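You operate a simulated robot arm through the tools that you are given. There is no shell and no other tool.

Carry out the task below with a simulated two-armed robot. There is one attempt and no reset: what you move stays moved.

## Task
Add the tint to the blue beaker and stir out the streaks.
Fine: use the teal paddle; paddle and cylinder go back where they stood. Set down upright: blue cylinder, teal paddle.

Only the result counts: the job must be done as asked and must still hold three seconds after the hand-in. Knocking over, shifting, dropping, spilling or breaking anything else fails it.

## Robot
Two 7-joint arms with two-finger parallel grippers on one trunk that stands fixed in place. Base frame: the origin is at the foot of the trunk, x ahead of it, y to its left, z up. Lengths are in m, angles in degrees, forces in N, time in s.
The left shoulder is at [0.071, 0.156, 1.205], the right one opposite. Payload 3.91 kg a hand.
Tool frame (each hand has its own): the origin (TCP) lies between the finger pads and is the grasp point; the fingertips stand 0.03 m ahead of it; z points along the fingers, y is the line along which they close. Largest opening 0.11 m; finger width 0.02, thickness 0.01; the body of the gripper, 0.048 by 0.112 m, starts 0.055 m behind the TCP.
Orientation is told as [roll, pitch, yaw] about the base's x, y, z axes, in that order, counted from this pose: with the fingers straight down and closing along the base's y, the tool's x points along the base's -x, its y along +y and its z along -z.

## Interface
- The arms move only by the tool step_arm. It takes "left_steps", "right_steps" or both (then of equal length, played together; a hand with none holds still); each is a list of rows, each an object of numbers (a shift or turn left out is 0, a gripper value left out holds the last): "jaw": the gripper command, from -1 (shut) to 1 (fully open), values between in proportion; "tx", "ty", "tz": the shift along the tool's x, y, z in units of 300 mm (1.0 is 300 mm); "ax", "ay", "az": the turn, a rotation vector about the tool's x, y, z in units of 60 degrees (1.0 is 60 degrees). In form: [{"jaw": .., "tx": .., "ty": .., "tz": .., "ax": .., "ay": .., "az": ..}, ...]. A call has 1 to 20 rows; each row is the pose to reach, as a shift and turn from the pose commanded when the call began, along the tool's axes at that moment. A call with a number of a shift or a turn outside -1 to 1 is refused whole. Rows are played at 5 a second. More than 0.05 m and 8.6 degrees between two rows, or a gripper value outside its range, and nothing of the call is played. Where a pose cannot be reached the arm comes as near as it can. A force on the tool above 90 N (or 10 N above the force at the start of the call, whichever is more), or a blocked arm, ends the call early, and 0.2 s more pass. Each finger travels about 0.108 m/s and halts on what it meets, pressing with about 40 N; the grip force reading is that of the motor and also rises with nothing between the fingers. The clock runs only during rows and for 0.2 s after the last one: add rows that repeat a pose to give the fingers time. The reply holds the time, the measured pose of the TCP, the force on the tool along the base axes, the opening and the grip force, in the units named above and with some noise, with the torque about the TCP (base axes, N m) and any sound that the robot's microphone picked up.
- Cameras (640 x 400 px; columns grow to the right, rows downward): "scene" is now at [0.1428, 0.0136, 1.452]; the picture's right is [0.16, -0.99, 0.00], its down [-0.36, -0.06, -0.93] and it looks along [0.92, 0.15, -0.37] (base axes); focal length 269 px, centre (320, 200). "left" rides on the left gripper at [0.072, -0.017, -0.103] in its tool frame; the picture's right is [0.23, 0.97, 0.00], its down [-0.76, 0.18, -0.62] and it looks along [-0.61, 0.14, 0.78] (tool axes); focal length 222 px, centre (320, 200). "right" rides on the right gripper at [0.072, 0.017, -0.103] in its tool frame; the picture's right is [-0.23, 0.97, 0.00], its down [-0.76, -0.18, -0.62] and it looks along [-0.61, -0.14, 0.78] (tool axes); focal length 222 px, centre (320, 200). There is no depth. A picture from a camera that has moved, and an enlarged one, comes with that camera's place and axes in the base frame and with its lens.
- camera(camera): a new picture of that camera. The clock stands still meanwhile.
- lift_body(by): slides the trunk up (or, below 0, down) by that many m; the arms and the scene camera ride with it, the base frame stays. It gives what a move gives, with no picture.
- pan_tilt(pan, tilt): turns the head with the scene camera to pan (to the left, within 86 degrees either way) and tilt (down, from -29 to 69), counted from straight ahead of the robot. It gives what a move gives.
- zoom(camera, box): a new picture of the part [left, top, right, bottom] of that camera's present view, enlarged. The clock stands still meanwhile.
- job_done(): hands the job in; it is judged then, once.

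Places have to be worked out from the pictures, the camera data and where the tool is seen. Open the grippers and draw the arms clear of the work before you hand the job in, unless the task says otherwise.

The tools are called after ">>>" as name(argument=value, ...) on one line, values as JSON. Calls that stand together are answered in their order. step_arm: Moves the arms, as the interface text tells. Its arguments: {"type":"object","properties":{"left_steps":{"type":"array"},"right_steps":{"type":"array"}},"required":[]} The other tools are called the same way: lift_body (by) slides the trunk up or down; pan_tilt (pan, tilt) turns the head that bears the scene camera; camera (camera) takes a picture; zoom (camera, box) takes an enlarged picture of a part of a camera's view; job_done () hands the job in.

At the start:

```text
t: 0.0
left_tcp_pos: [0.8349, 0.395, 1.393]
left_tcp_rot: [0.0, 0.0, 0.0]
left_force: [-0.2, 0.3, 0.4]
left_wrist_torque: [0.01, 0.01, 0.0]
left_grip_width: 0.1099
left_finger_force: 0.0
right_tcp_pos: [0.5155, -0.1657, 1.3933]
right_tcp_rot: [0.0, 0.0, 0.1]
right_force: [-0.5, -0.7, -0.5]
right_wrist_torque: [-0.01, -0.04, 0.0]
right_grip_width: 0.1101
right_finger_force: 0.0
trunk travel left (down, up): [-0.65, 0.29]
head pan, tilt: [9.3, 21.5]
```

scene: 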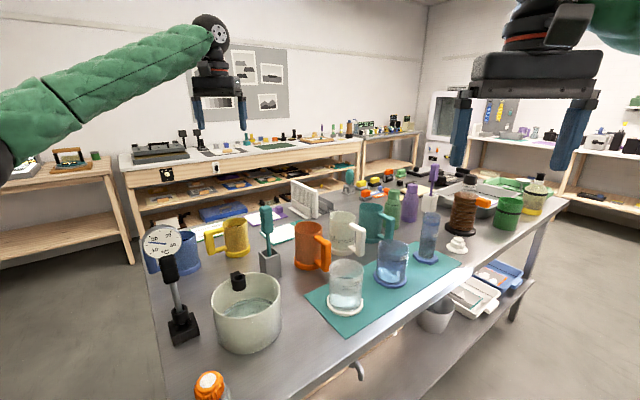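
right: 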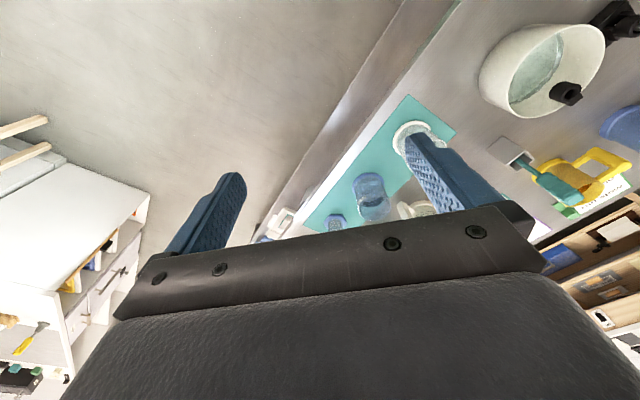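
left: 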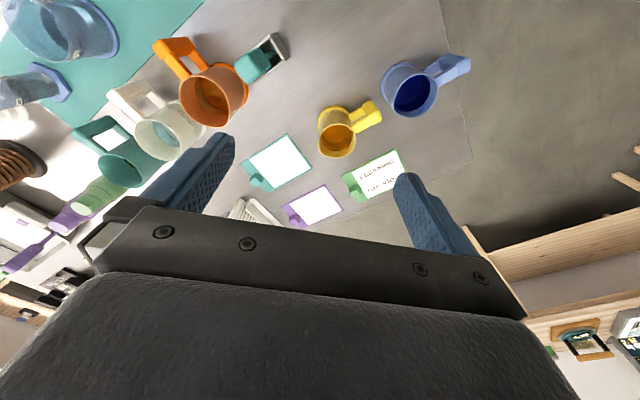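

I'll start by looking closely at the bench to identify the beakers, cylinder, paddle and the tint.

>>> zoom(camera="scene", box=[280, 160, 480, 320])

>>> zoom(camera="scene", box=[130, 180, 330, 340])

>>> zoom(camera="scene", box=[400, 140, 560, 260])

>>> zoom(camera="left", box=[0, 0, 240, 180])

>>> zoom(camera="left", box=[220, 40, 480, 230])

```text
2.50 times, centred on (380, 240) of scene
camera zoom: at [0.1428, 0.0136, 1.452], right [0.16, -0.99, 0.0], down [-0.36, -0.06, -0.93], along [0.92, 0.15, -0.37], focal length 672 px, centre (170, 100)
```

zoom: 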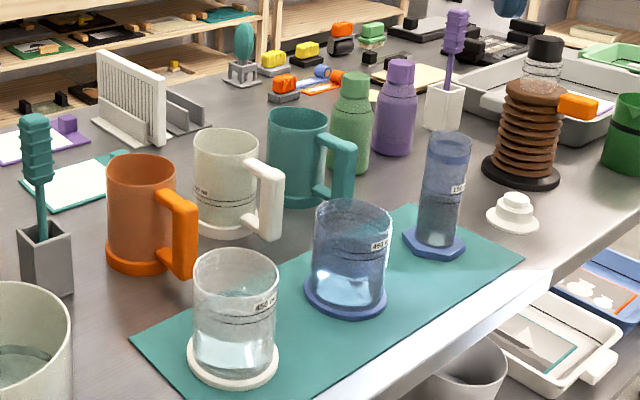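

```text
2.50 times, centred on (230, 260) of scene
camera zoom: at [0.1428, 0.0136, 1.452], right [0.16, -0.99, 0.0], down [-0.36, -0.06, -0.93], along [0.92, 0.15, -0.37], focal length 672 px, centre (545, 50)
```

zoom: 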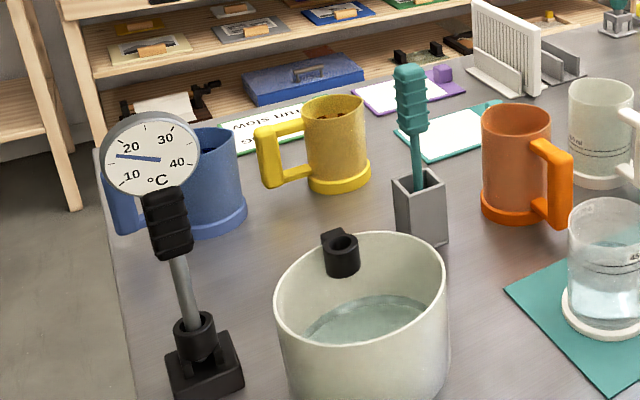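

```text
3.33 times, centred on (480, 200) of scene
camera zoom: at [0.1428, 0.0136, 1.452], right [0.16, -0.99, 0.0], down [-0.36, -0.06, -0.93], along [0.92, 0.15, -0.37], focal length 896 px, centre (-213, 200)
```

zoom: 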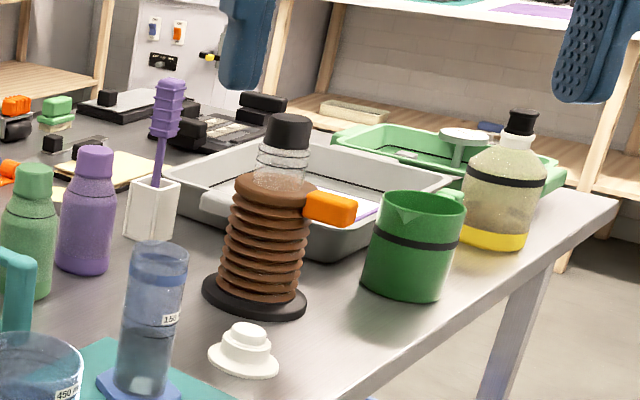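

```text
2.22 times, centred on (120, 90) of left
camera zoom: at [0.7616, 0.3778, 1.4955], right [-0.23, 0.97, 0.0], down [0.76, 0.18, 0.62], along [0.61, 0.14, -0.78], focal length 494 px, centre (764, 444)
```

zoom: 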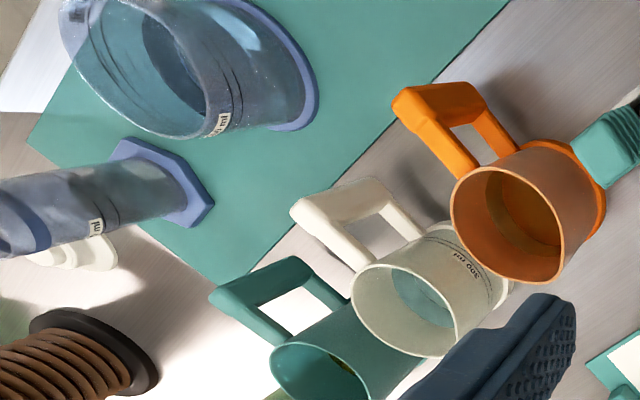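

```text
2.11 times, centred on (350, 135) of left
camera zoom: at [0.7616, 0.3778, 1.4955], right [-0.23, 0.97, 0.0], down [0.76, 0.18, 0.62], along [0.61, 0.14, -0.78], focal length 468 px, centre (257, 337)
```

zoom: 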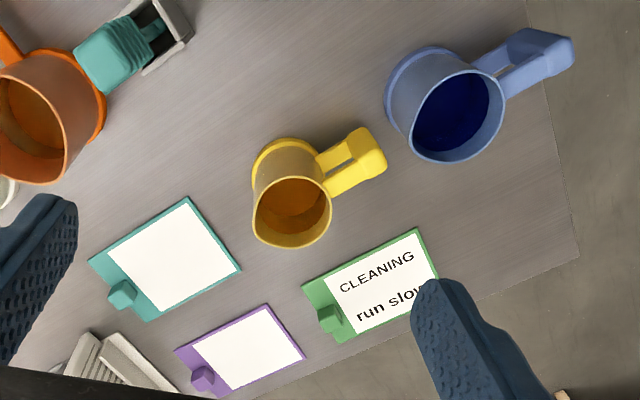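

The likely plan is to pour the blue cylinder (150 ml) into the blue-based beaker, then stir with the teal paddle from the grey holder. Before that I'll check the cards for instructions and look at the cylinder more closely.

>>> zoom(camera="left", box=[330, 140, 420, 210])

>>> zoom(camera="scene", box=[360, 200, 460, 290])

>>> zoom(camera="scene", box=[190, 190, 310, 260])

>>> zoom(camera="right", box=[300, 80, 480, 240])

>>> zoom(camera="scene", box=[180, 40, 340, 140])

```text
5.71 times, centred on (375, 175) of left
camera zoom: at [0.7616, 0.3778, 1.4955], right [-0.23, 0.97, 0.0], down [0.76, 0.18, 0.62], along [0.61, 0.14, -0.78], focal length 1269 px, centre (6, 343)
```

zoom: 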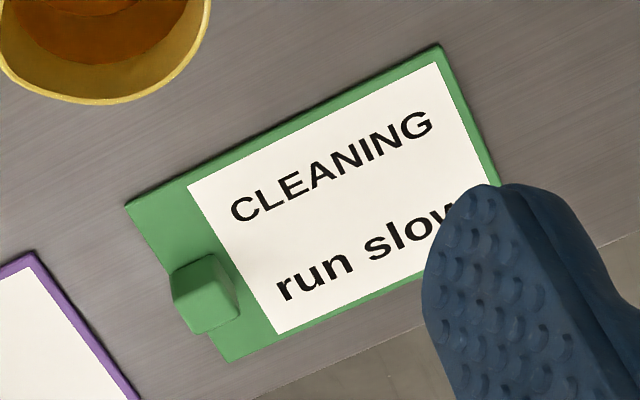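

```text
4.44 times, centred on (410, 245) of scene
camera zoom: at [0.1428, 0.0136, 1.452], right [0.16, -0.99, 0.0], down [-0.36, -0.06, -0.93], along [0.92, 0.15, -0.37], focal length 1195 px, centre (-80, 0)
```

zoom: 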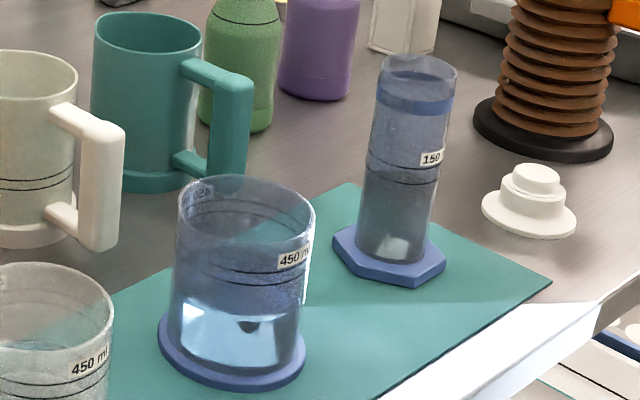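

```text
5.33 times, centred on (250, 225) of scene
camera zoom: at [0.1428, 0.0136, 1.452], right [0.16, -0.99, 0.0], down [-0.36, -0.06, -0.93], along [0.92, 0.15, -0.37], focal length 1434 px, centre (693, 67)
```

zoom: 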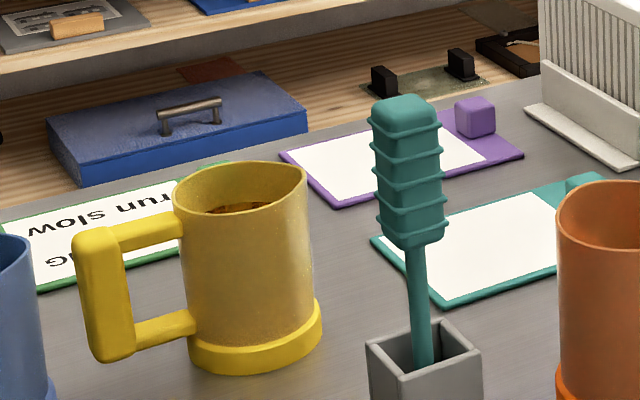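

```text
2.50 times, centred on (390, 160) of right
camera zoom: at [0.4435, -0.1504, 1.4978], right [0.23, 0.97, 0.0], down [0.76, -0.18, 0.62], along [0.61, -0.14, -0.78], focal length 555 px, centre (145, 300)
```

zoom: 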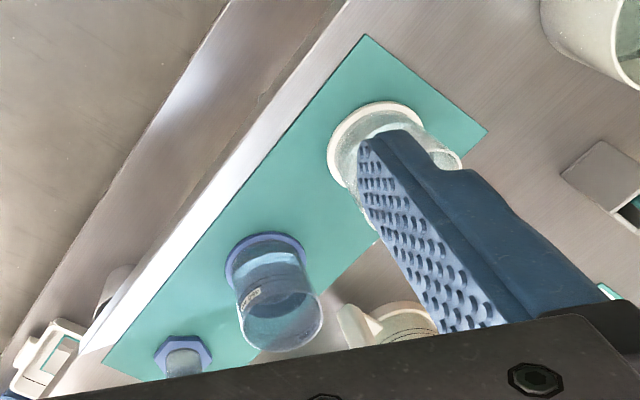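

```text
4.00 times, centred on (260, 90) of scene
camera zoom: at [0.1428, 0.0136, 1.452], right [0.16, -0.99, 0.0], down [-0.36, -0.06, -0.93], along [0.92, 0.15, -0.37], focal length 1075 px, centre (560, 640)
```

zoom: 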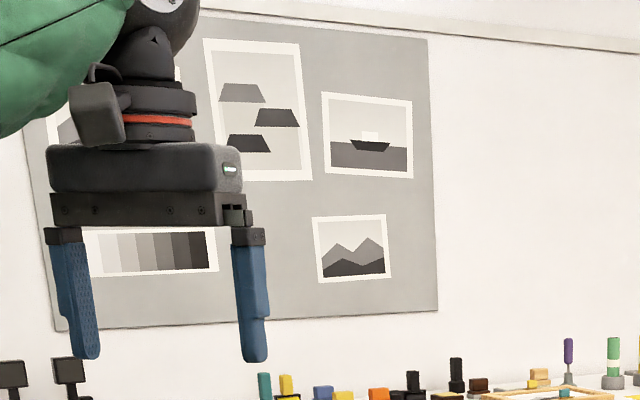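

Table top is at about z 0.885. From triangulation the blue beaker is near (0.90,-0.095), the cylinder near (1.04,-0.235) and the paddle holder near (0.86,0.30). I'll move the right hand forward, high up, so its camera sees into the beaker and cylinder.

>>> step_arm(right_steps=[{"jaw": 1, "tx": -0.13}, {"tx": -0.26}, {"tx": -0.39}, {"tx": -0.52}, {"tx": -0.6}, {"tx": -0.6}])

>>> camera(camera="right")

>>> camera(camera="scene")

```text
t: 1.4
left_tcp_pos: [0.8335, 0.3935, 1.3927]
left_tcp_rot: [0.0, -0.1, 0.0]
left_force: [-0.4, -0.5, -0.3]
left_wrist_torque: [-0.01, -0.01, 0.03]
left_grip_width: 0.11
left_finger_force: 0.2
right_tcp_pos: [0.6938, -0.1654, 1.3911]
right_tcp_rot: [-0.1, 0.2, -0.1]
right_force: [0.0, -0.1, -0.2]
right_wrist_torque: [-0.01, -0.03, -0.02]
right_grip_width: 0.1101
right_finger_force: 0.2
trunk travel left (down, up): [-0.65, 0.29]
head pan, tilt: [9.3, 21.5]
```

```text
taken
camera right: at [0.6216, -0.1497, 1.4958], right [0.23, 0.97, 0.0], down [0.76, -0.18, 0.62], along [0.61, -0.14, -0.78], focal length 222 px, centre (320, 200)
```

right: 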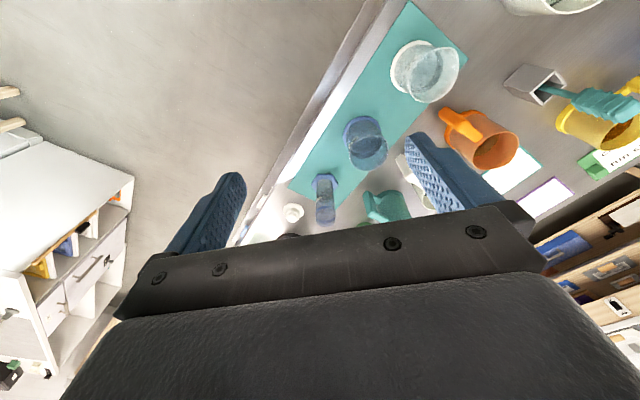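

```text
taken
camera scene: at [0.1426, 0.0135, 1.4521], right [0.16, -0.99, 0.0], down [-0.36, -0.06, -0.93], along [0.92, 0.15, -0.37], focal length 269 px, centre (320, 200)
```

scene: 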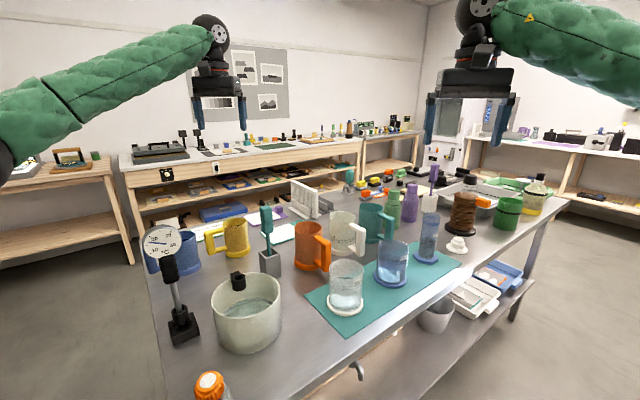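

The cylinder and beaker are both visible from above. I'll zoom in on them in this view.

>>> zoom(camera="right", box=[270, 100, 410, 230])

>>> zoom(camera="right", box=[490, 40, 640, 180])

>>> zoom(camera="scene", box=[370, 200, 450, 295])

```text
3.08 times, centred on (340, 165) of right
camera zoom: at [0.6216, -0.1497, 1.4958], right [0.23, 0.97, 0.0], down [0.76, -0.18, 0.62], along [0.61, -0.14, -0.78], focal length 684 px, centre (258, 308)
```

zoom: 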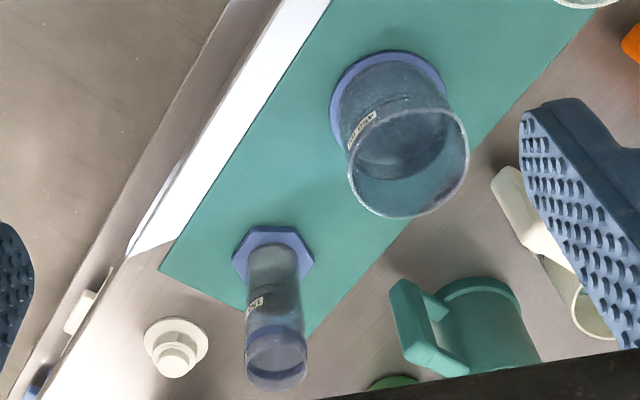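

```text
2.86 times, centred on (565, 110) of right
camera zoom: at [0.6216, -0.1497, 1.4958], right [0.23, 0.97, 0.0], down [0.76, -0.18, 0.62], along [0.61, -0.14, -0.78], focal length 635 px, centre (-380, 457)
```

zoom: 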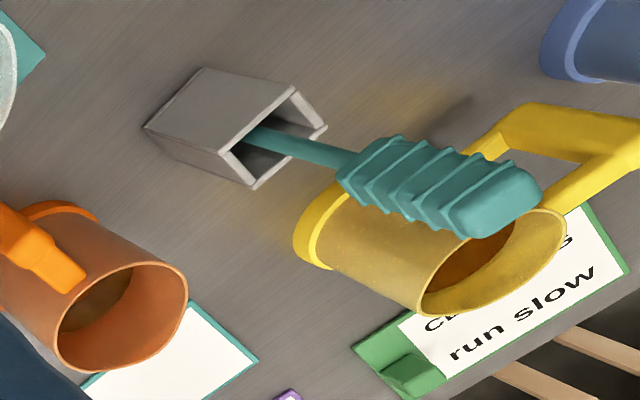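

```text
4.21 times, centred on (410, 248) of scene
camera zoom: at [0.1426, 0.0135, 1.4521], right [0.16, -0.99, 0.0], down [-0.36, -0.06, -0.93], along [0.92, 0.15, -0.37], focal length 1132 px, centre (-59, 0)
```

zoom: 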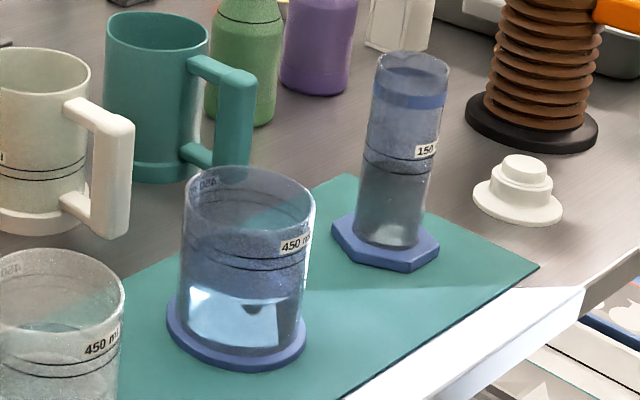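

The contents are still unclear, so I'll bring the right hand closer, staying well above everything, and look into both vessels.

>>> step_arm(right_steps=[{"tx": -0.12, "ty": -0.02, "tz": 0.06}, {"tx": -0.24, "ty": -0.04, "tz": 0.12}, {"tx": -0.36, "ty": -0.06, "tz": 0.18}, {"tx": -0.48, "ty": -0.08, "tz": 0.24}, {"tx": -0.617, "ty": -0.115, "tz": 0.31}, {"tx": -0.617, "ty": -0.115, "tz": 0.31}, {"tx": -0.617, "ty": -0.115, "tz": 0.31}])

>>> camera(camera="right")

>>> zoom(camera="right", box=[250, 40, 430, 220])

```text
t: 3.0
left_tcp_pos: [0.8357, 0.3945, 1.3931]
left_tcp_rot: [0.0, -0.1, 0.0]
left_force: [0.5, -0.8, 0.3]
left_wrist_torque: [-0.03, -0.03, 0.01]
left_grip_width: 0.11
left_finger_force: 0.0
right_tcp_pos: [0.8816, -0.2023, 1.2989]
right_tcp_rot: [0.1, 0.2, 0.0]
right_force: [0.0, -0.7, -0.8]
right_wrist_torque: [-0.01, -0.01, -0.01]
right_grip_width: 0.1101
right_finger_force: 0.0
trunk travel left (down, up): [-0.65, 0.29]
head pan, tilt: [9.3, 21.5]
```

```text
taken
camera right: at [0.8084, -0.1854, 1.4036], right [0.23, 0.97, 0.0], down [0.76, -0.18, 0.62], along [0.61, -0.14, -0.78], focal length 222 px, centre (320, 200)
```

right: 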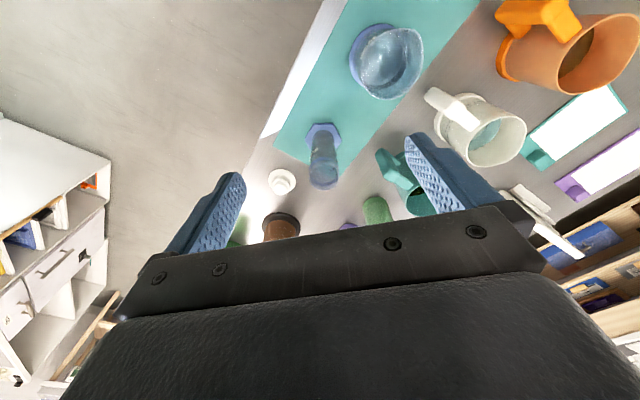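

```text
2.22 times, centred on (340, 130) of right
camera zoom: at [0.8084, -0.1854, 1.4036], right [0.23, 0.97, 0.0], down [0.76, -0.18, 0.62], along [0.61, -0.14, -0.78], focal length 494 px, centre (276, 356)
```

zoom: 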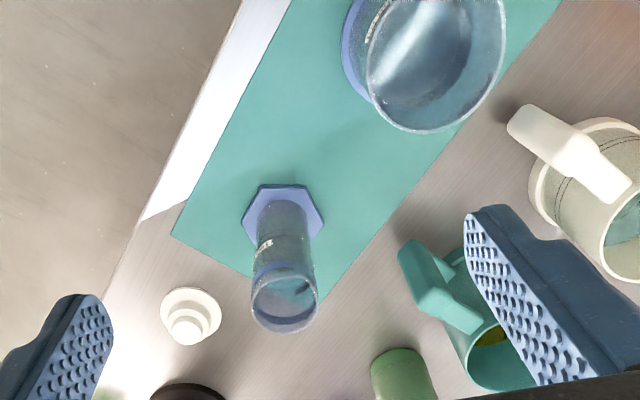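

>>> zoom(camera="right", box=[290, 110, 360, 200])

>>> zoom(camera="right", box=[340, 10, 440, 110])

>>> zoom(camera="right", box=[370, 80, 540, 240])

```text
4.44 times, centred on (325, 155) of right
camera zoom: at [0.8084, -0.1854, 1.4036], right [0.23, 0.97, 0.0], down [0.76, -0.18, 0.62], along [0.61, -0.14, -0.78], focal length 987 px, centre (298, 400)
```

zoom: 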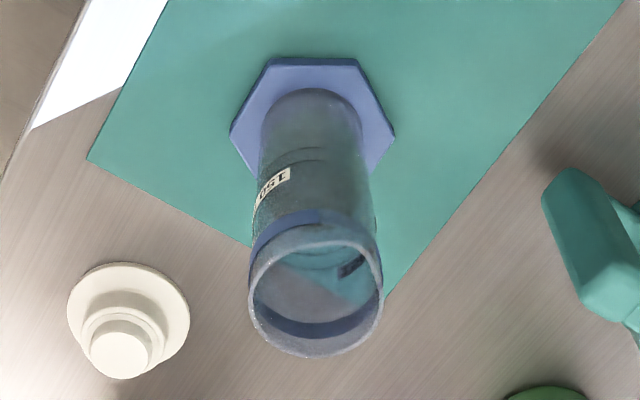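

```text
4.00 times, centred on (390, 60) of right
camera zoom: at [0.8084, -0.1854, 1.4036], right [0.23, 0.97, 0.0], down [0.76, -0.18, 0.62], along [0.61, -0.14, -0.78], focal length 888 px, centre (40, 760)
```

zoom: 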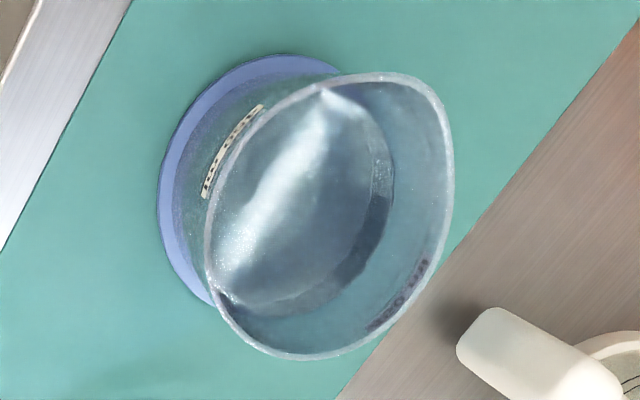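

```text
2.50 times, centred on (455, 160) of right
camera zoom: at [0.8084, -0.1854, 1.4036], right [0.23, 0.97, 0.0], down [0.76, -0.18, 0.62], along [0.61, -0.14, -0.78], focal length 555 px, centre (-18, 300)
```

zoom: 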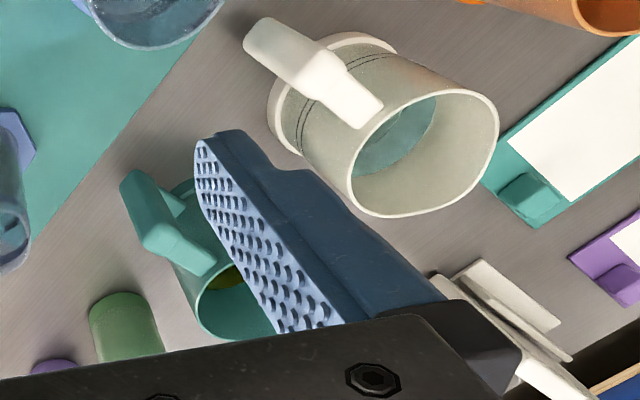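

>>> zoom(camera="scene", box=[410, 205, 445, 265])

>>> zoom(camera="scene", box=[370, 235, 415, 290])

>>> zoom(camera="right", box=[305, 150, 345, 195])

>>> zoom(camera="scene", box=[320, 255, 370, 320])

```text
6.67 times, centred on (428, 235) of scene
camera zoom: at [0.1433, 0.0137, 1.452], right [0.16, -0.99, 0.0], down [-0.36, -0.06, -0.93], along [0.92, 0.15, -0.37], focal length 1792 px, centre (-397, -33)
```

zoom: 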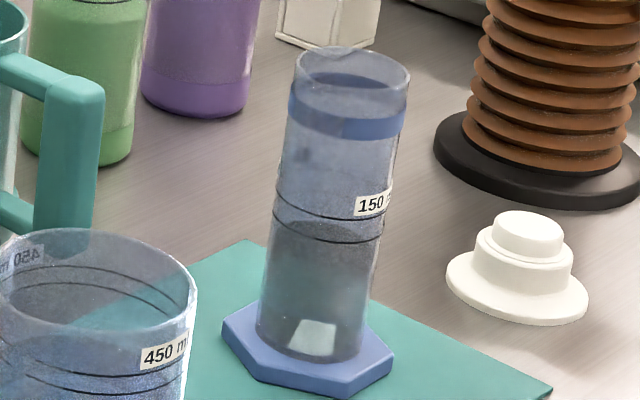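

```text
7.27 times, centred on (392, 262) of scene
camera zoom: at [0.1433, 0.0137, 1.452], right [0.16, -0.99, 0.0], down [-0.36, -0.06, -0.93], along [0.92, 0.15, -0.37], focal length 1955 px, centre (-207, -254)
```

zoom: 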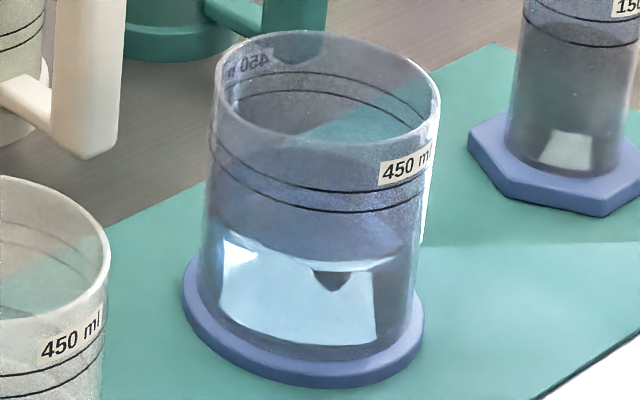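

```text
8.89 times, centred on (325, 172) of right
camera zoom: at [0.8084, -0.1854, 1.4036], right [0.23, 0.97, 0.0], down [0.76, -0.18, 0.62], along [0.61, -0.14, -0.78], focal length 1974 px, centre (276, 444)
```

zoom: 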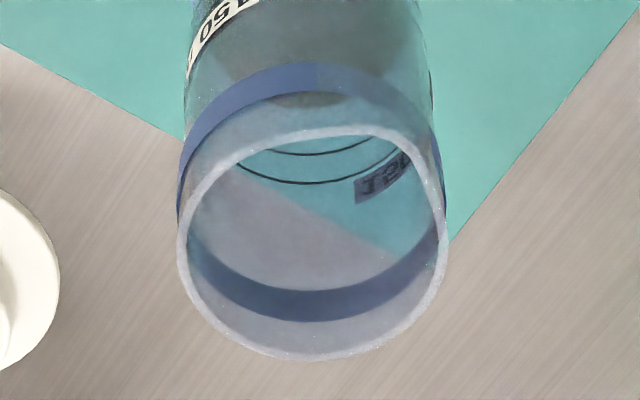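

```text
6.15 times, centred on (345, 288) of scene
camera zoom: at [0.1433, 0.0137, 1.452], right [0.16, -0.99, 0.0], down [-0.36, -0.06, -0.93], along [0.92, 0.15, -0.37], focal length 1654 px, centre (166, -338)
```

zoom: 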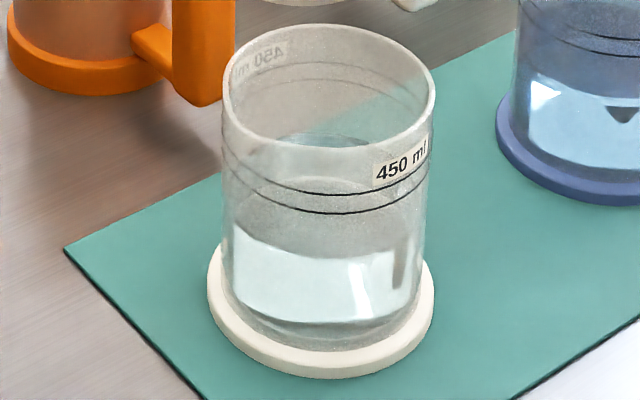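

Two-view triangulation with the closer pictures puts:
- **Cylinder:** axis at about (1.020,-0.227), rim z≈1.07, liquid up to the 150 ml lines.
- **Blue beaker:** centre at about (0.881,-0.091), rim z≈1.017.

I'll turn the right hand to an almost horizontal forward-pointing side grip, staying high.

>>> step_arm(right_steps=[{"tx": 0.04, "ty": -0.02, "ay": -0.1}, {"tx": 0.08, "ty": -0.04, "ay": -0.2}, {"tx": 0.12, "ty": -0.06, "ay": -0.3}, {"tx": 0.16, "ty": -0.08, "ay": -0.4}, {"tx": 0.2, "ty": -0.09, "ay": -0.5}, {"tx": 0.2, "ty": -0.09, "ay": -0.6}, {"tx": 0.2, "ty": -0.09, "ay": -0.7}, {"tx": 0.2, "ty": -0.09, "ay": -0.8}, {"tx": 0.2, "ty": -0.09, "ay": -0.9}, {"tx": 0.2, "ty": -0.09, "ay": -1.0}, {"tx": 0.2, "ty": -0.09, "ay": -1.0}])

>>> camera(camera="scene")

```text
t: 5.4
left_tcp_pos: [0.8354, 0.3949, 1.3923]
left_tcp_rot: [0.0, 0.0, 0.1]
left_force: [0.6, 0.1, 0.2]
left_wrist_torque: [-0.01, -0.02, -0.02]
left_grip_width: 0.11
left_finger_force: 0.0
right_tcp_pos: [0.8224, -0.2272, 1.3003]
right_tcp_rot: [0.0, -59.9, 0.0]
right_force: [-0.1, 0.2, 0.1]
right_wrist_torque: [-0.02, -0.02, 0.0]
right_grip_width: 0.1099
right_finger_force: 0.1
trunk travel left (down, up): [-0.65, 0.29]
head pan, tilt: [9.3, 21.5]
```

```text
taken
camera scene: at [0.143, 0.0139, 1.452], right [0.16, -0.99, 0.0], down [-0.36, -0.06, -0.93], along [0.92, 0.15, -0.37], focal length 269 px, centre (320, 200)
```

scene: 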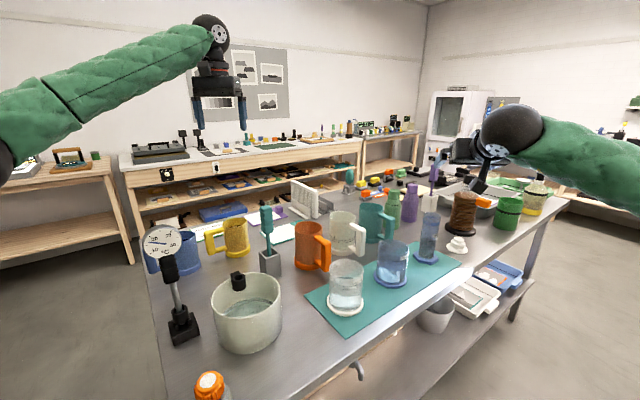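

Orientation is fine so far. I'll continue to a 15° nose-down pitch while lowering to z≈1.12, then check the wrist view.

>>> step_arm(right_steps=[{"tx": 0.094, "tz": 0.0774, "ay": -0.05}, {"tx": 0.188, "tz": 0.155, "ay": -0.1}, {"tx": 0.282, "tz": 0.232, "ay": -0.15}, {"tx": 0.376, "tz": 0.31, "ay": -0.2}, {"tx": 0.47, "tz": 0.387, "ay": -0.25}, {"tx": 0.47, "tz": 0.387, "ay": -0.25}])

>>> camera(camera="right")

>>> camera(camera="scene")

```text
t: 6.8
left_tcp_pos: [0.8342, 0.393, 1.392]
left_tcp_rot: [0.0, 0.0, 0.1]
left_force: [-0.2, -0.4, -0.9]
left_wrist_torque: [0.03, 0.0, 0.01]
left_grip_width: 0.1099
left_finger_force: 0.0
right_tcp_pos: [0.8474, -0.2284, 1.1453]
right_tcp_rot: [0.1, -73.0, -0.1]
right_force: [-1.0, 0.7, 0.8]
right_wrist_torque: [0.0, 0.01, -0.02]
right_grip_width: 0.1099
right_finger_force: 0.1
right hand out of reach, approached as far as the arm can: row 5, 6
trunk travel left (down, up): [-0.65, 0.29]
head pan, tilt: [9.3, 21.5]
```

```text
taken
camera right: at [0.7264, -0.2129, 1.1062], right [0.07, 0.97, 0.22], down [-0.37, -0.18, 0.91], along [0.93, -0.14, 0.35], focal length 222 px, centre (320, 200)
```

right: 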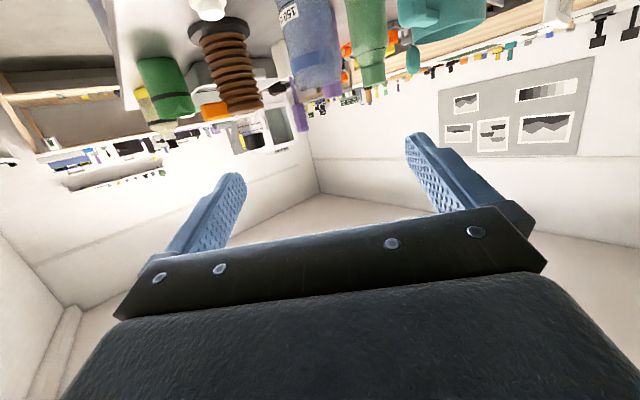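

```text
taken
camera scene: at [0.1429, 0.0135, 1.452], right [0.16, -0.99, 0.0], down [-0.36, -0.06, -0.93], along [0.92, 0.15, -0.37], focal length 269 px, centre (320, 200)
```

scene: 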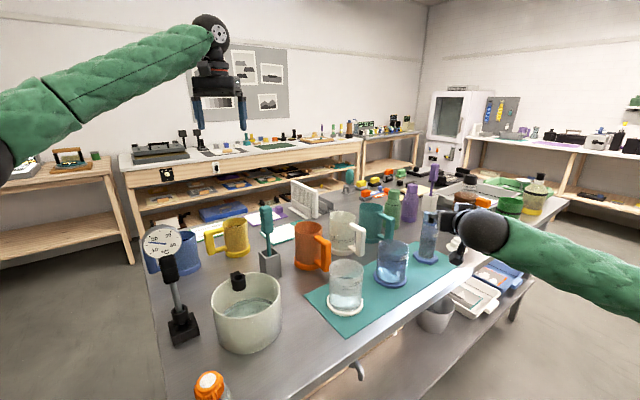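

The arm hit a limit at this posture relative to the trunk. Sliding the trunk down keeps the arm's shape and carries the hand to grasp height; the hand is clear in front of the cylinder at y≈-0.228.

>>> lift_body(by=-0.14)

>>> camera(camera="right")

>>> camera(camera="scene")

```text
t: 8.5
left_tcp_pos: [0.8334, 0.3941, 1.2525]
left_tcp_rot: [0.0, 0.0, 0.0]
left_force: [-0.7, 0.0, 0.3]
left_wrist_torque: [-0.05, -0.02, 0.02]
left_grip_width: 0.1099
left_finger_force: 0.0
right_tcp_pos: [0.8469, -0.2292, 1.0053]
right_tcp_rot: [0.0, -73.0, 0.0]
right_force: [0.0, -0.5, 0.7]
right_wrist_torque: [0.06, 0.02, 0.01]
right_grip_width: 0.1101
right_finger_force: 0.0
trunk travel left (down, up): [-0.51, 0.43]
head pan, tilt: [9.3, 21.5]
```

```text
taken
camera right: at [0.7261, -0.2129, 0.9668], right [0.07, 0.97, 0.22], down [-0.37, -0.18, 0.91], along [0.93, -0.14, 0.35], focal length 222 px, centre (320, 200)
```

right: 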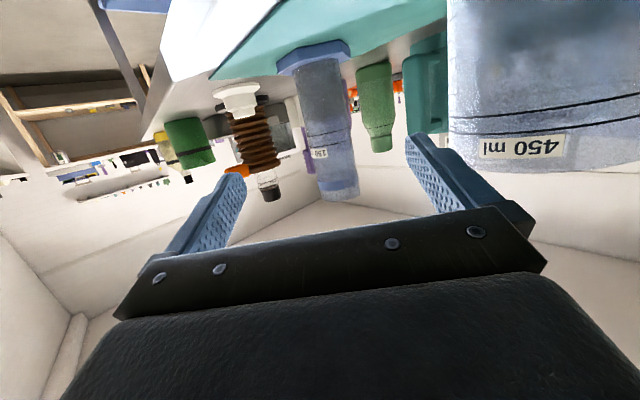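

```text
taken
camera scene: at [0.1424, 0.0136, 1.3122], right [0.16, -0.99, 0.0], down [-0.36, -0.06, -0.93], along [0.92, 0.15, -0.37], focal length 269 px, centre (320, 200)
```

scene: 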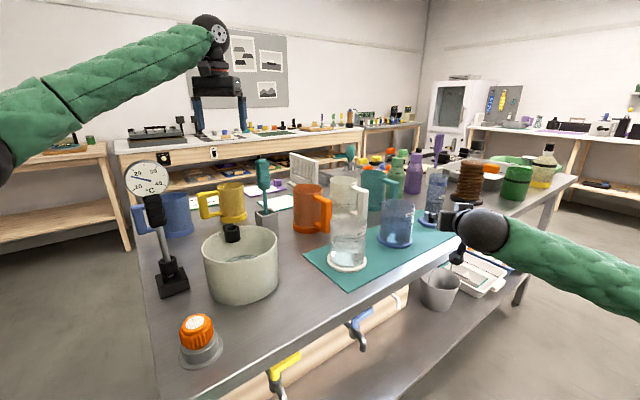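

The wrist view confirms the cylinder axis at y≈-0.226, centred between the fingers. I'll advance 8 cm, checking how the commanded pose carried over.

>>> step_arm(right_steps=[{"jaw": 0.65, "tx": -0.026, "tz": 0.085}, {"tx": -0.052, "tz": 0.17}, {"tx": -0.078, "tz": 0.255}, {"tx": -0.078, "tz": 0.255}])

>>> camera(camera="right")

```text
t: 9.5
left_tcp_pos: [0.8341, 0.394, 1.2521]
left_tcp_rot: [-0.1, 0.1, 0.0]
left_force: [-0.8, -0.6, -0.1]
left_wrist_torque: [0.01, -0.01, -0.01]
left_grip_width: 0.1099
left_finger_force: 0.0
right_tcp_pos: [0.927, -0.2286, 1.0045]
right_tcp_rot: [0.0, -73.0, 0.0]
right_force: [0.1, -0.3, -0.2]
right_wrist_torque: [-0.01, 0.01, 0.03]
right_grip_width: 0.091
right_finger_force: 0.1
trunk travel left (down, up): [-0.51, 0.43]
head pan, tilt: [9.3, 21.5]
```

```text
taken
camera right: at [0.8066, -0.2129, 0.9658], right [0.07, 0.97, 0.22], down [-0.37, -0.18, 0.91], along [0.93, -0.14, 0.35], focal length 222 px, centre (320, 200)
```

right: 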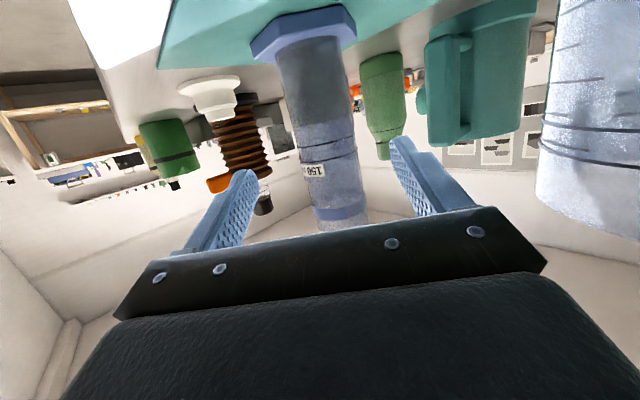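

Still centred, and liquid is visible up to the 150 ml mark. I'll advance until the cylinder is at the TCP (x≈1.02, z≈0.99), with the jaws still open.

>>> step_arm(right_steps=[{"tx": -0.017, "tz": 0.103}, {"tx": -0.034, "tz": 0.206}, {"tx": -0.052, "tz": 0.308}, {"tx": -0.052, "tz": 0.308}])

>>> camera(camera="right")

>>> zoom(camera="scene", box=[370, 170, 500, 280])

```text
t: 10.5
left_tcp_pos: [0.8333, 0.3937, 1.2526]
left_tcp_rot: [0.1, 0.0, 0.0]
left_force: [0.0, -0.8, 0.0]
left_wrist_torque: [0.02, -0.02, 0.02]
left_grip_width: 0.1101
left_finger_force: 0.1
right_tcp_pos: [1.0195, -0.2285, 0.9927]
right_tcp_rot: [0.1, -73.1, -0.1]
right_force: [0.5, -0.3, 0.2]
right_wrist_torque: [0.02, -0.03, 0.02]
right_grip_width: 0.0908
right_finger_force: 0.1
trunk travel left (down, up): [-0.51, 0.43]
head pan, tilt: [9.3, 21.5]
```

```text
taken
camera right: at [0.8988, -0.2127, 0.9546], right [0.07, 0.97, 0.22], down [-0.37, -0.18, 0.91], along [0.93, -0.14, 0.35], focal length 222 px, centre (320, 200)
```

right: 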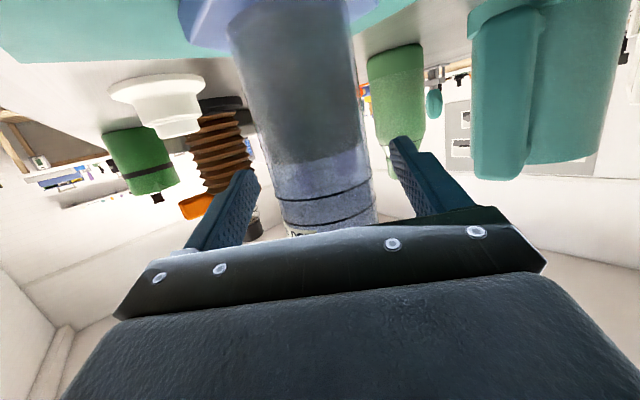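

```text
3.64 times, centred on (435, 225) of scene
camera zoom: at [0.1423, 0.0132, 1.3121], right [0.16, -0.99, 0.0], down [-0.36, -0.06, -0.93], along [0.92, 0.15, -0.37], focal length 978 px, centre (-98, 109)
```

zoom: 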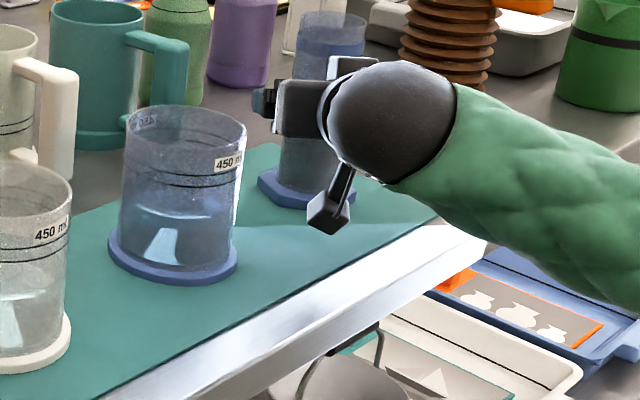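

The cylinder sits between the fingers. I'll close gently and read the width and force.

>>> step_arm(right_steps=[{"jaw": 0.3}, {"jaw": 0.1}, {"jaw": 0.0}, {"jaw": -0.05}, {"jaw": -0.1}, {"jaw": -0.1}, {"jaw": -0.1}])

>>> camera(camera="right")

```text
t: 12.1
left_tcp_pos: [0.835, 0.3946, 1.2525]
left_tcp_rot: [0.1, 0.0, 0.1]
left_force: [0.4, 0.4, 0.1]
left_wrist_torque: [-0.02, 0.01, 0.04]
left_grip_width: 0.11
left_finger_force: 0.2
right_tcp_pos: [1.0201, -0.2289, 0.992]
right_tcp_rot: [0.0, -73.0, 0.0]
right_force: [-0.6, 1.9, -0.5]
right_wrist_torque: [0.2, -0.15, 0.11]
right_grip_width: 0.0519
right_finger_force: 40.1
trunk travel left (down, up): [-0.51, 0.43]
head pan, tilt: [9.3, 21.5]
```

```text
taken
camera right: at [0.8989, -0.2121, 0.954], right [0.07, 0.97, 0.22], down [-0.37, -0.18, 0.91], along [0.93, -0.14, 0.35], focal length 222 px, centre (320, 200)
```

right: 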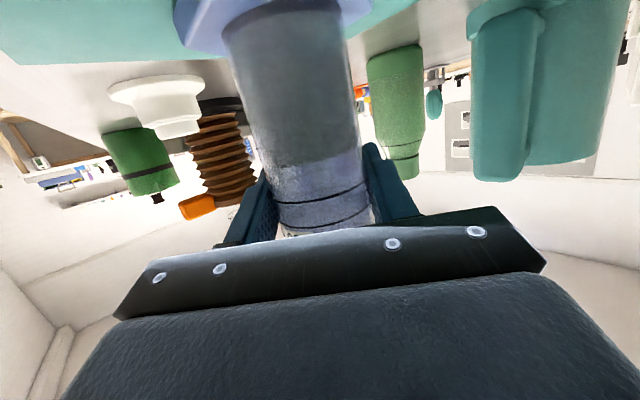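

Gripped at width 0.052 m with a steady 40 N. The grasp pose to return to is (1.020,-0.229,0.992). I'll lift straight up 9 cm.

>>> step_arm(right_steps=[{"jaw": -0.4}, {"tx": -0.04, "tz": -0.0122}, {"tx": -0.1, "tz": -0.0306}, {"tx": -0.16, "tz": -0.0489}, {"tx": -0.22, "tz": -0.0672}, {"tx": -0.2804, "tz": -0.0857}, {"tx": -0.2804, "tz": -0.0857}])

>>> zoom(camera="scene", box=[350, 150, 510, 280])

>>> camera(camera="right")

```text
t: 13.7
left_tcp_pos: [0.8357, 0.394, 1.2527]
left_tcp_rot: [0.0, 0.2, 0.0]
left_force: [0.0, 0.4, -0.3]
left_wrist_torque: [0.0, -0.01, -0.01]
left_grip_width: 0.1098
left_finger_force: 0.1
right_tcp_pos: [1.0193, -0.2301, 1.0792]
right_tcp_rot: [-0.1, -72.9, -0.1]
right_force: [0.4, -0.2, -3.4]
right_wrist_torque: [-0.01, 0.01, 0.0]
right_grip_width: 0.0517
right_finger_force: 40.5
trunk travel left (down, up): [-0.51, 0.43]
head pan, tilt: [9.3, 21.5]
```

```text
3.08 times, centred on (430, 215) of scene
camera zoom: at [0.1433, 0.0135, 1.3119], right [0.16, -0.99, 0.0], down [-0.36, -0.06, -0.93], along [0.92, 0.15, -0.37], focal length 827 px, centre (-18, 154)
```

zoom: 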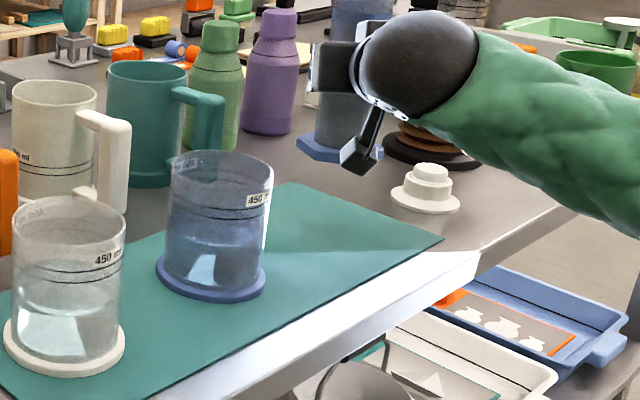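

```text
taken
camera right: at [0.8988, -0.2134, 1.0408], right [0.07, 0.97, 0.22], down [-0.37, -0.18, 0.91], along [0.93, -0.14, 0.35], focal length 222 px, centre (320, 200)
```

right: 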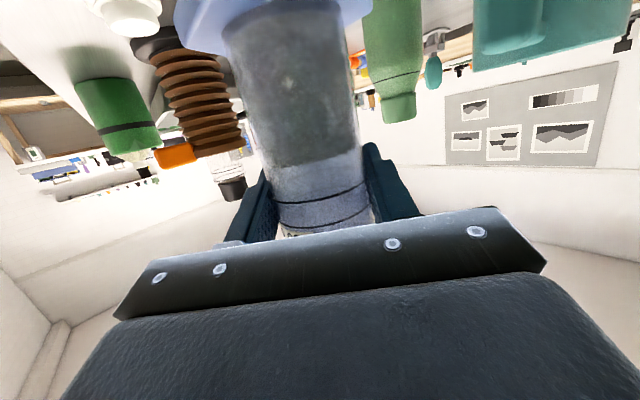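

Lift is clean, with 3.4 N carried. I'll move the cylinder back along -x to beside the beaker, clear of it, and then roll it 48° (well short of pouring).

>>> step_arm(right_steps=[{"tx": 0.008, "tz": -0.025}, {"tx": 0.027, "tz": -0.09}, {"tx": 0.052, "tz": -0.17}, {"tx": 0.077, "tz": -0.25}, {"tx": 0.1, "tz": -0.325}, {"tx": 0.109, "tz": -0.357}, {"tx": 0.109, "tz": -0.357, "az": -0.05}, {"tx": 0.109, "tz": -0.357, "az": -0.13}, {"tx": 0.109, "tz": -0.357, "az": -0.22}, {"tx": 0.109, "tz": -0.357, "az": -0.32}, {"tx": 0.109, "tz": -0.357, "az": -0.42}, {"tx": 0.109, "tz": -0.357, "az": -0.52}, {"tx": 0.109, "tz": -0.357, "az": -0.62}, {"tx": 0.109, "tz": -0.357, "az": -0.72}, {"tx": 0.109, "tz": -0.357, "az": -0.8}, {"tx": 0.109, "tz": -0.357, "az": -0.8}])

>>> camera(camera="scene")

>>> camera(camera="right")

>>> zoom(camera="scene", box=[350, 150, 510, 280])

```text
t: 17.1
left_tcp_pos: [0.8348, 0.3948, 1.2524]
left_tcp_rot: [0.0, 0.0, 0.1]
left_force: [0.2, -0.6, 0.7]
left_wrist_torque: [0.0, 0.01, 0.0]
left_grip_width: 0.1102
left_finger_force: 0.0
right_tcp_pos: [0.9084, -0.2289, 1.0797]
right_tcp_rot: [-67.6, -39.7, 75.2]
right_force: [0.3, -0.1, -1.7]
right_wrist_torque: [0.14, 0.01, 0.03]
right_grip_width: 0.0518
right_finger_force: 40.2
trunk travel left (down, up): [-0.51, 0.43]
head pan, tilt: [9.3, 21.5]
```

```text
taken
camera scene: at [0.1431, 0.0135, 1.312], right [0.16, -0.99, 0.0], down [-0.36, -0.06, -0.93], along [0.92, 0.15, -0.37], focal length 269 px, centre (320, 200)
```

scene: 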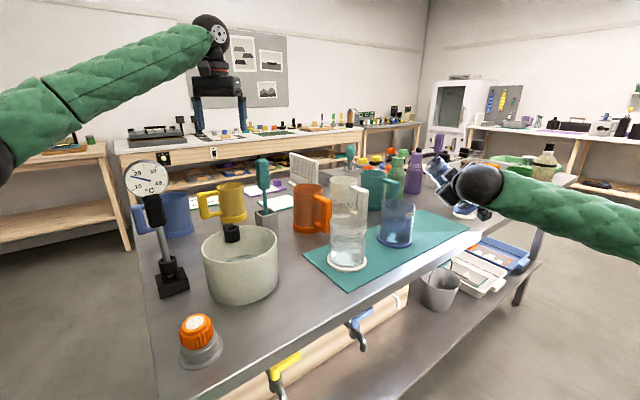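

```text
taken
camera right: at [0.7908, -0.2725, 1.0527], right [-0.17, 0.82, -0.55], down [-0.41, 0.45, 0.8], along [0.9, 0.36, 0.26], focal length 222 px, centre (320, 200)
```

right: 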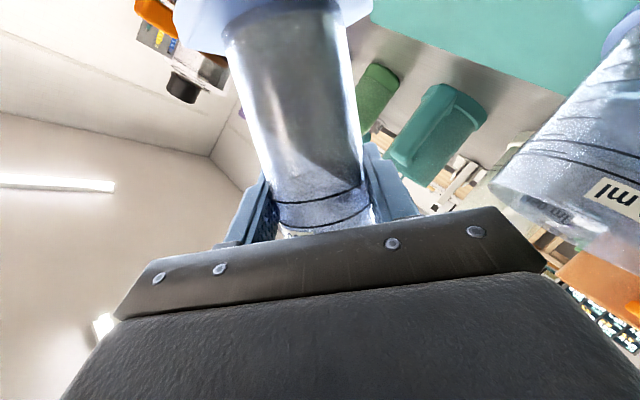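

```text
3.08 times, centred on (430, 215) of scene
camera zoom: at [0.1431, 0.0135, 1.312], right [0.16, -0.99, 0.0], down [-0.36, -0.06, -0.93], along [0.92, 0.15, -0.37], focal length 827 px, centre (-18, 154)
```

zoom: 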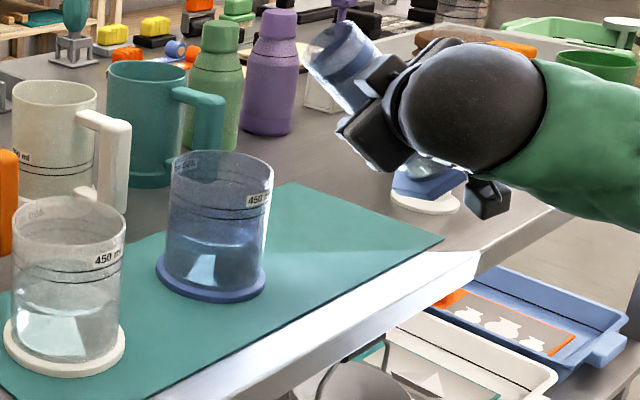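

The cylinder tilts as planned, with liquid still inside. Now I'll shift 5 cm toward the beaker so the lip comes over its mouth, and roll on to about 70°.

>>> step_arm(right_steps=[{"tx": -0.03, "ty": 0.027}, {"tx": -0.08, "ty": 0.072}, {"tx": -0.12, "ty": 0.108}, {"tx": -0.1288, "ty": 0.116}, {"tx": -0.1288, "ty": 0.116, "az": -0.06}, {"tx": -0.1288, "ty": 0.116, "az": -0.13}, {"tx": -0.1288, "ty": 0.116, "az": -0.2}, {"tx": -0.1288, "ty": 0.116, "az": -0.27}, {"tx": -0.1288, "ty": 0.116, "az": -0.33}, {"tx": -0.1288, "ty": 0.116, "az": -0.367}, {"tx": -0.1288, "ty": 0.116, "az": -0.367}])

>>> zoom(camera="scene", box=[340, 150, 500, 280])

>>> camera(camera="right")

>>> camera(camera="left")

```text
t: 19.5
left_tcp_pos: [0.8348, 0.3937, 1.2522]
left_tcp_rot: [0.1, 0.0, -0.1]
left_force: [0.5, -0.2, -0.5]
left_wrist_torque: [-0.02, -0.01, -0.02]
left_grip_width: 0.1102
left_finger_force: 0.2
right_tcp_pos: [0.9088, -0.1772, 1.08]
right_tcp_rot: [-71.9, -19.0, 83.9]
right_force: [0.7, 0.7, -2.8]
right_wrist_torque: [0.13, 0.01, 0.01]
right_grip_width: 0.0517
right_finger_force: 39.9
trunk travel left (down, up): [-0.51, 0.43]
head pan, tilt: [9.3, 21.5]
```

```text
3.08 times, centred on (420, 215) of scene
camera zoom: at [0.1433, 0.0134, 1.312], right [0.16, -0.99, 0.0], down [-0.36, -0.06, -0.93], along [0.92, 0.15, -0.37], focal length 827 px, centre (12, 154)
```

zoom: 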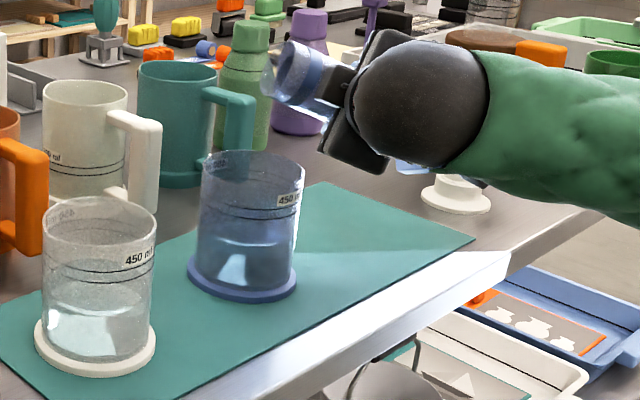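

```text
taken
camera right: at [0.7971, -0.2403, 1.0721], right [-0.25, 0.55, -0.8], down [-0.47, 0.66, 0.59], along [0.85, 0.52, 0.1], focal length 222 px, centre (320, 200)
```

right: 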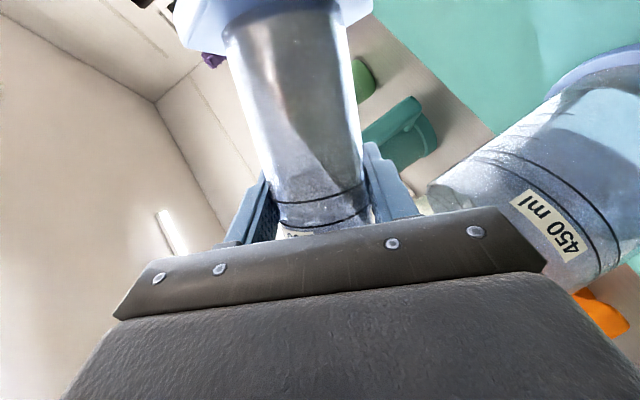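

```text
taken
camera left: at [0.7621, 0.3776, 1.3552], right [-0.23, 0.97, 0.0], down [0.76, 0.18, 0.62], along [0.61, 0.14, -0.78], focal length 222 px, centre (320, 200)
```

left: 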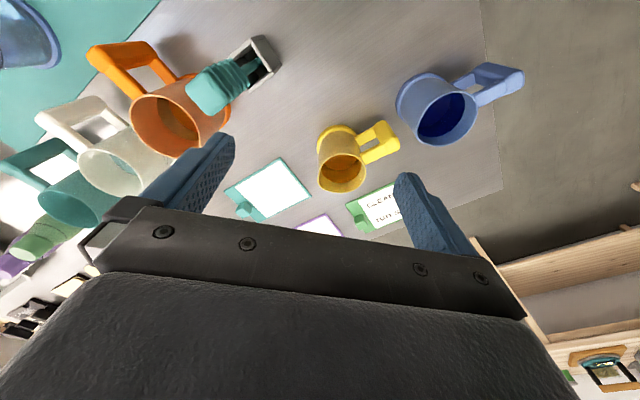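

Let me check the lip position relative to the beaker mouth more closely before pouring.

>>> zoom(camera="scene", box=[395, 155, 465, 215])

```text
6.67 times, centred on (430, 185) of scene
camera zoom: at [0.1433, 0.0134, 1.312], right [0.16, -0.99, 0.0], down [-0.36, -0.06, -0.93], along [0.92, 0.15, -0.37], focal length 1792 px, centre (-413, 300)
```

zoom: 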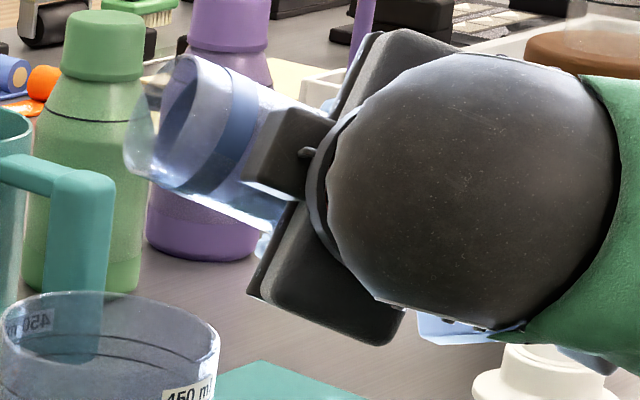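

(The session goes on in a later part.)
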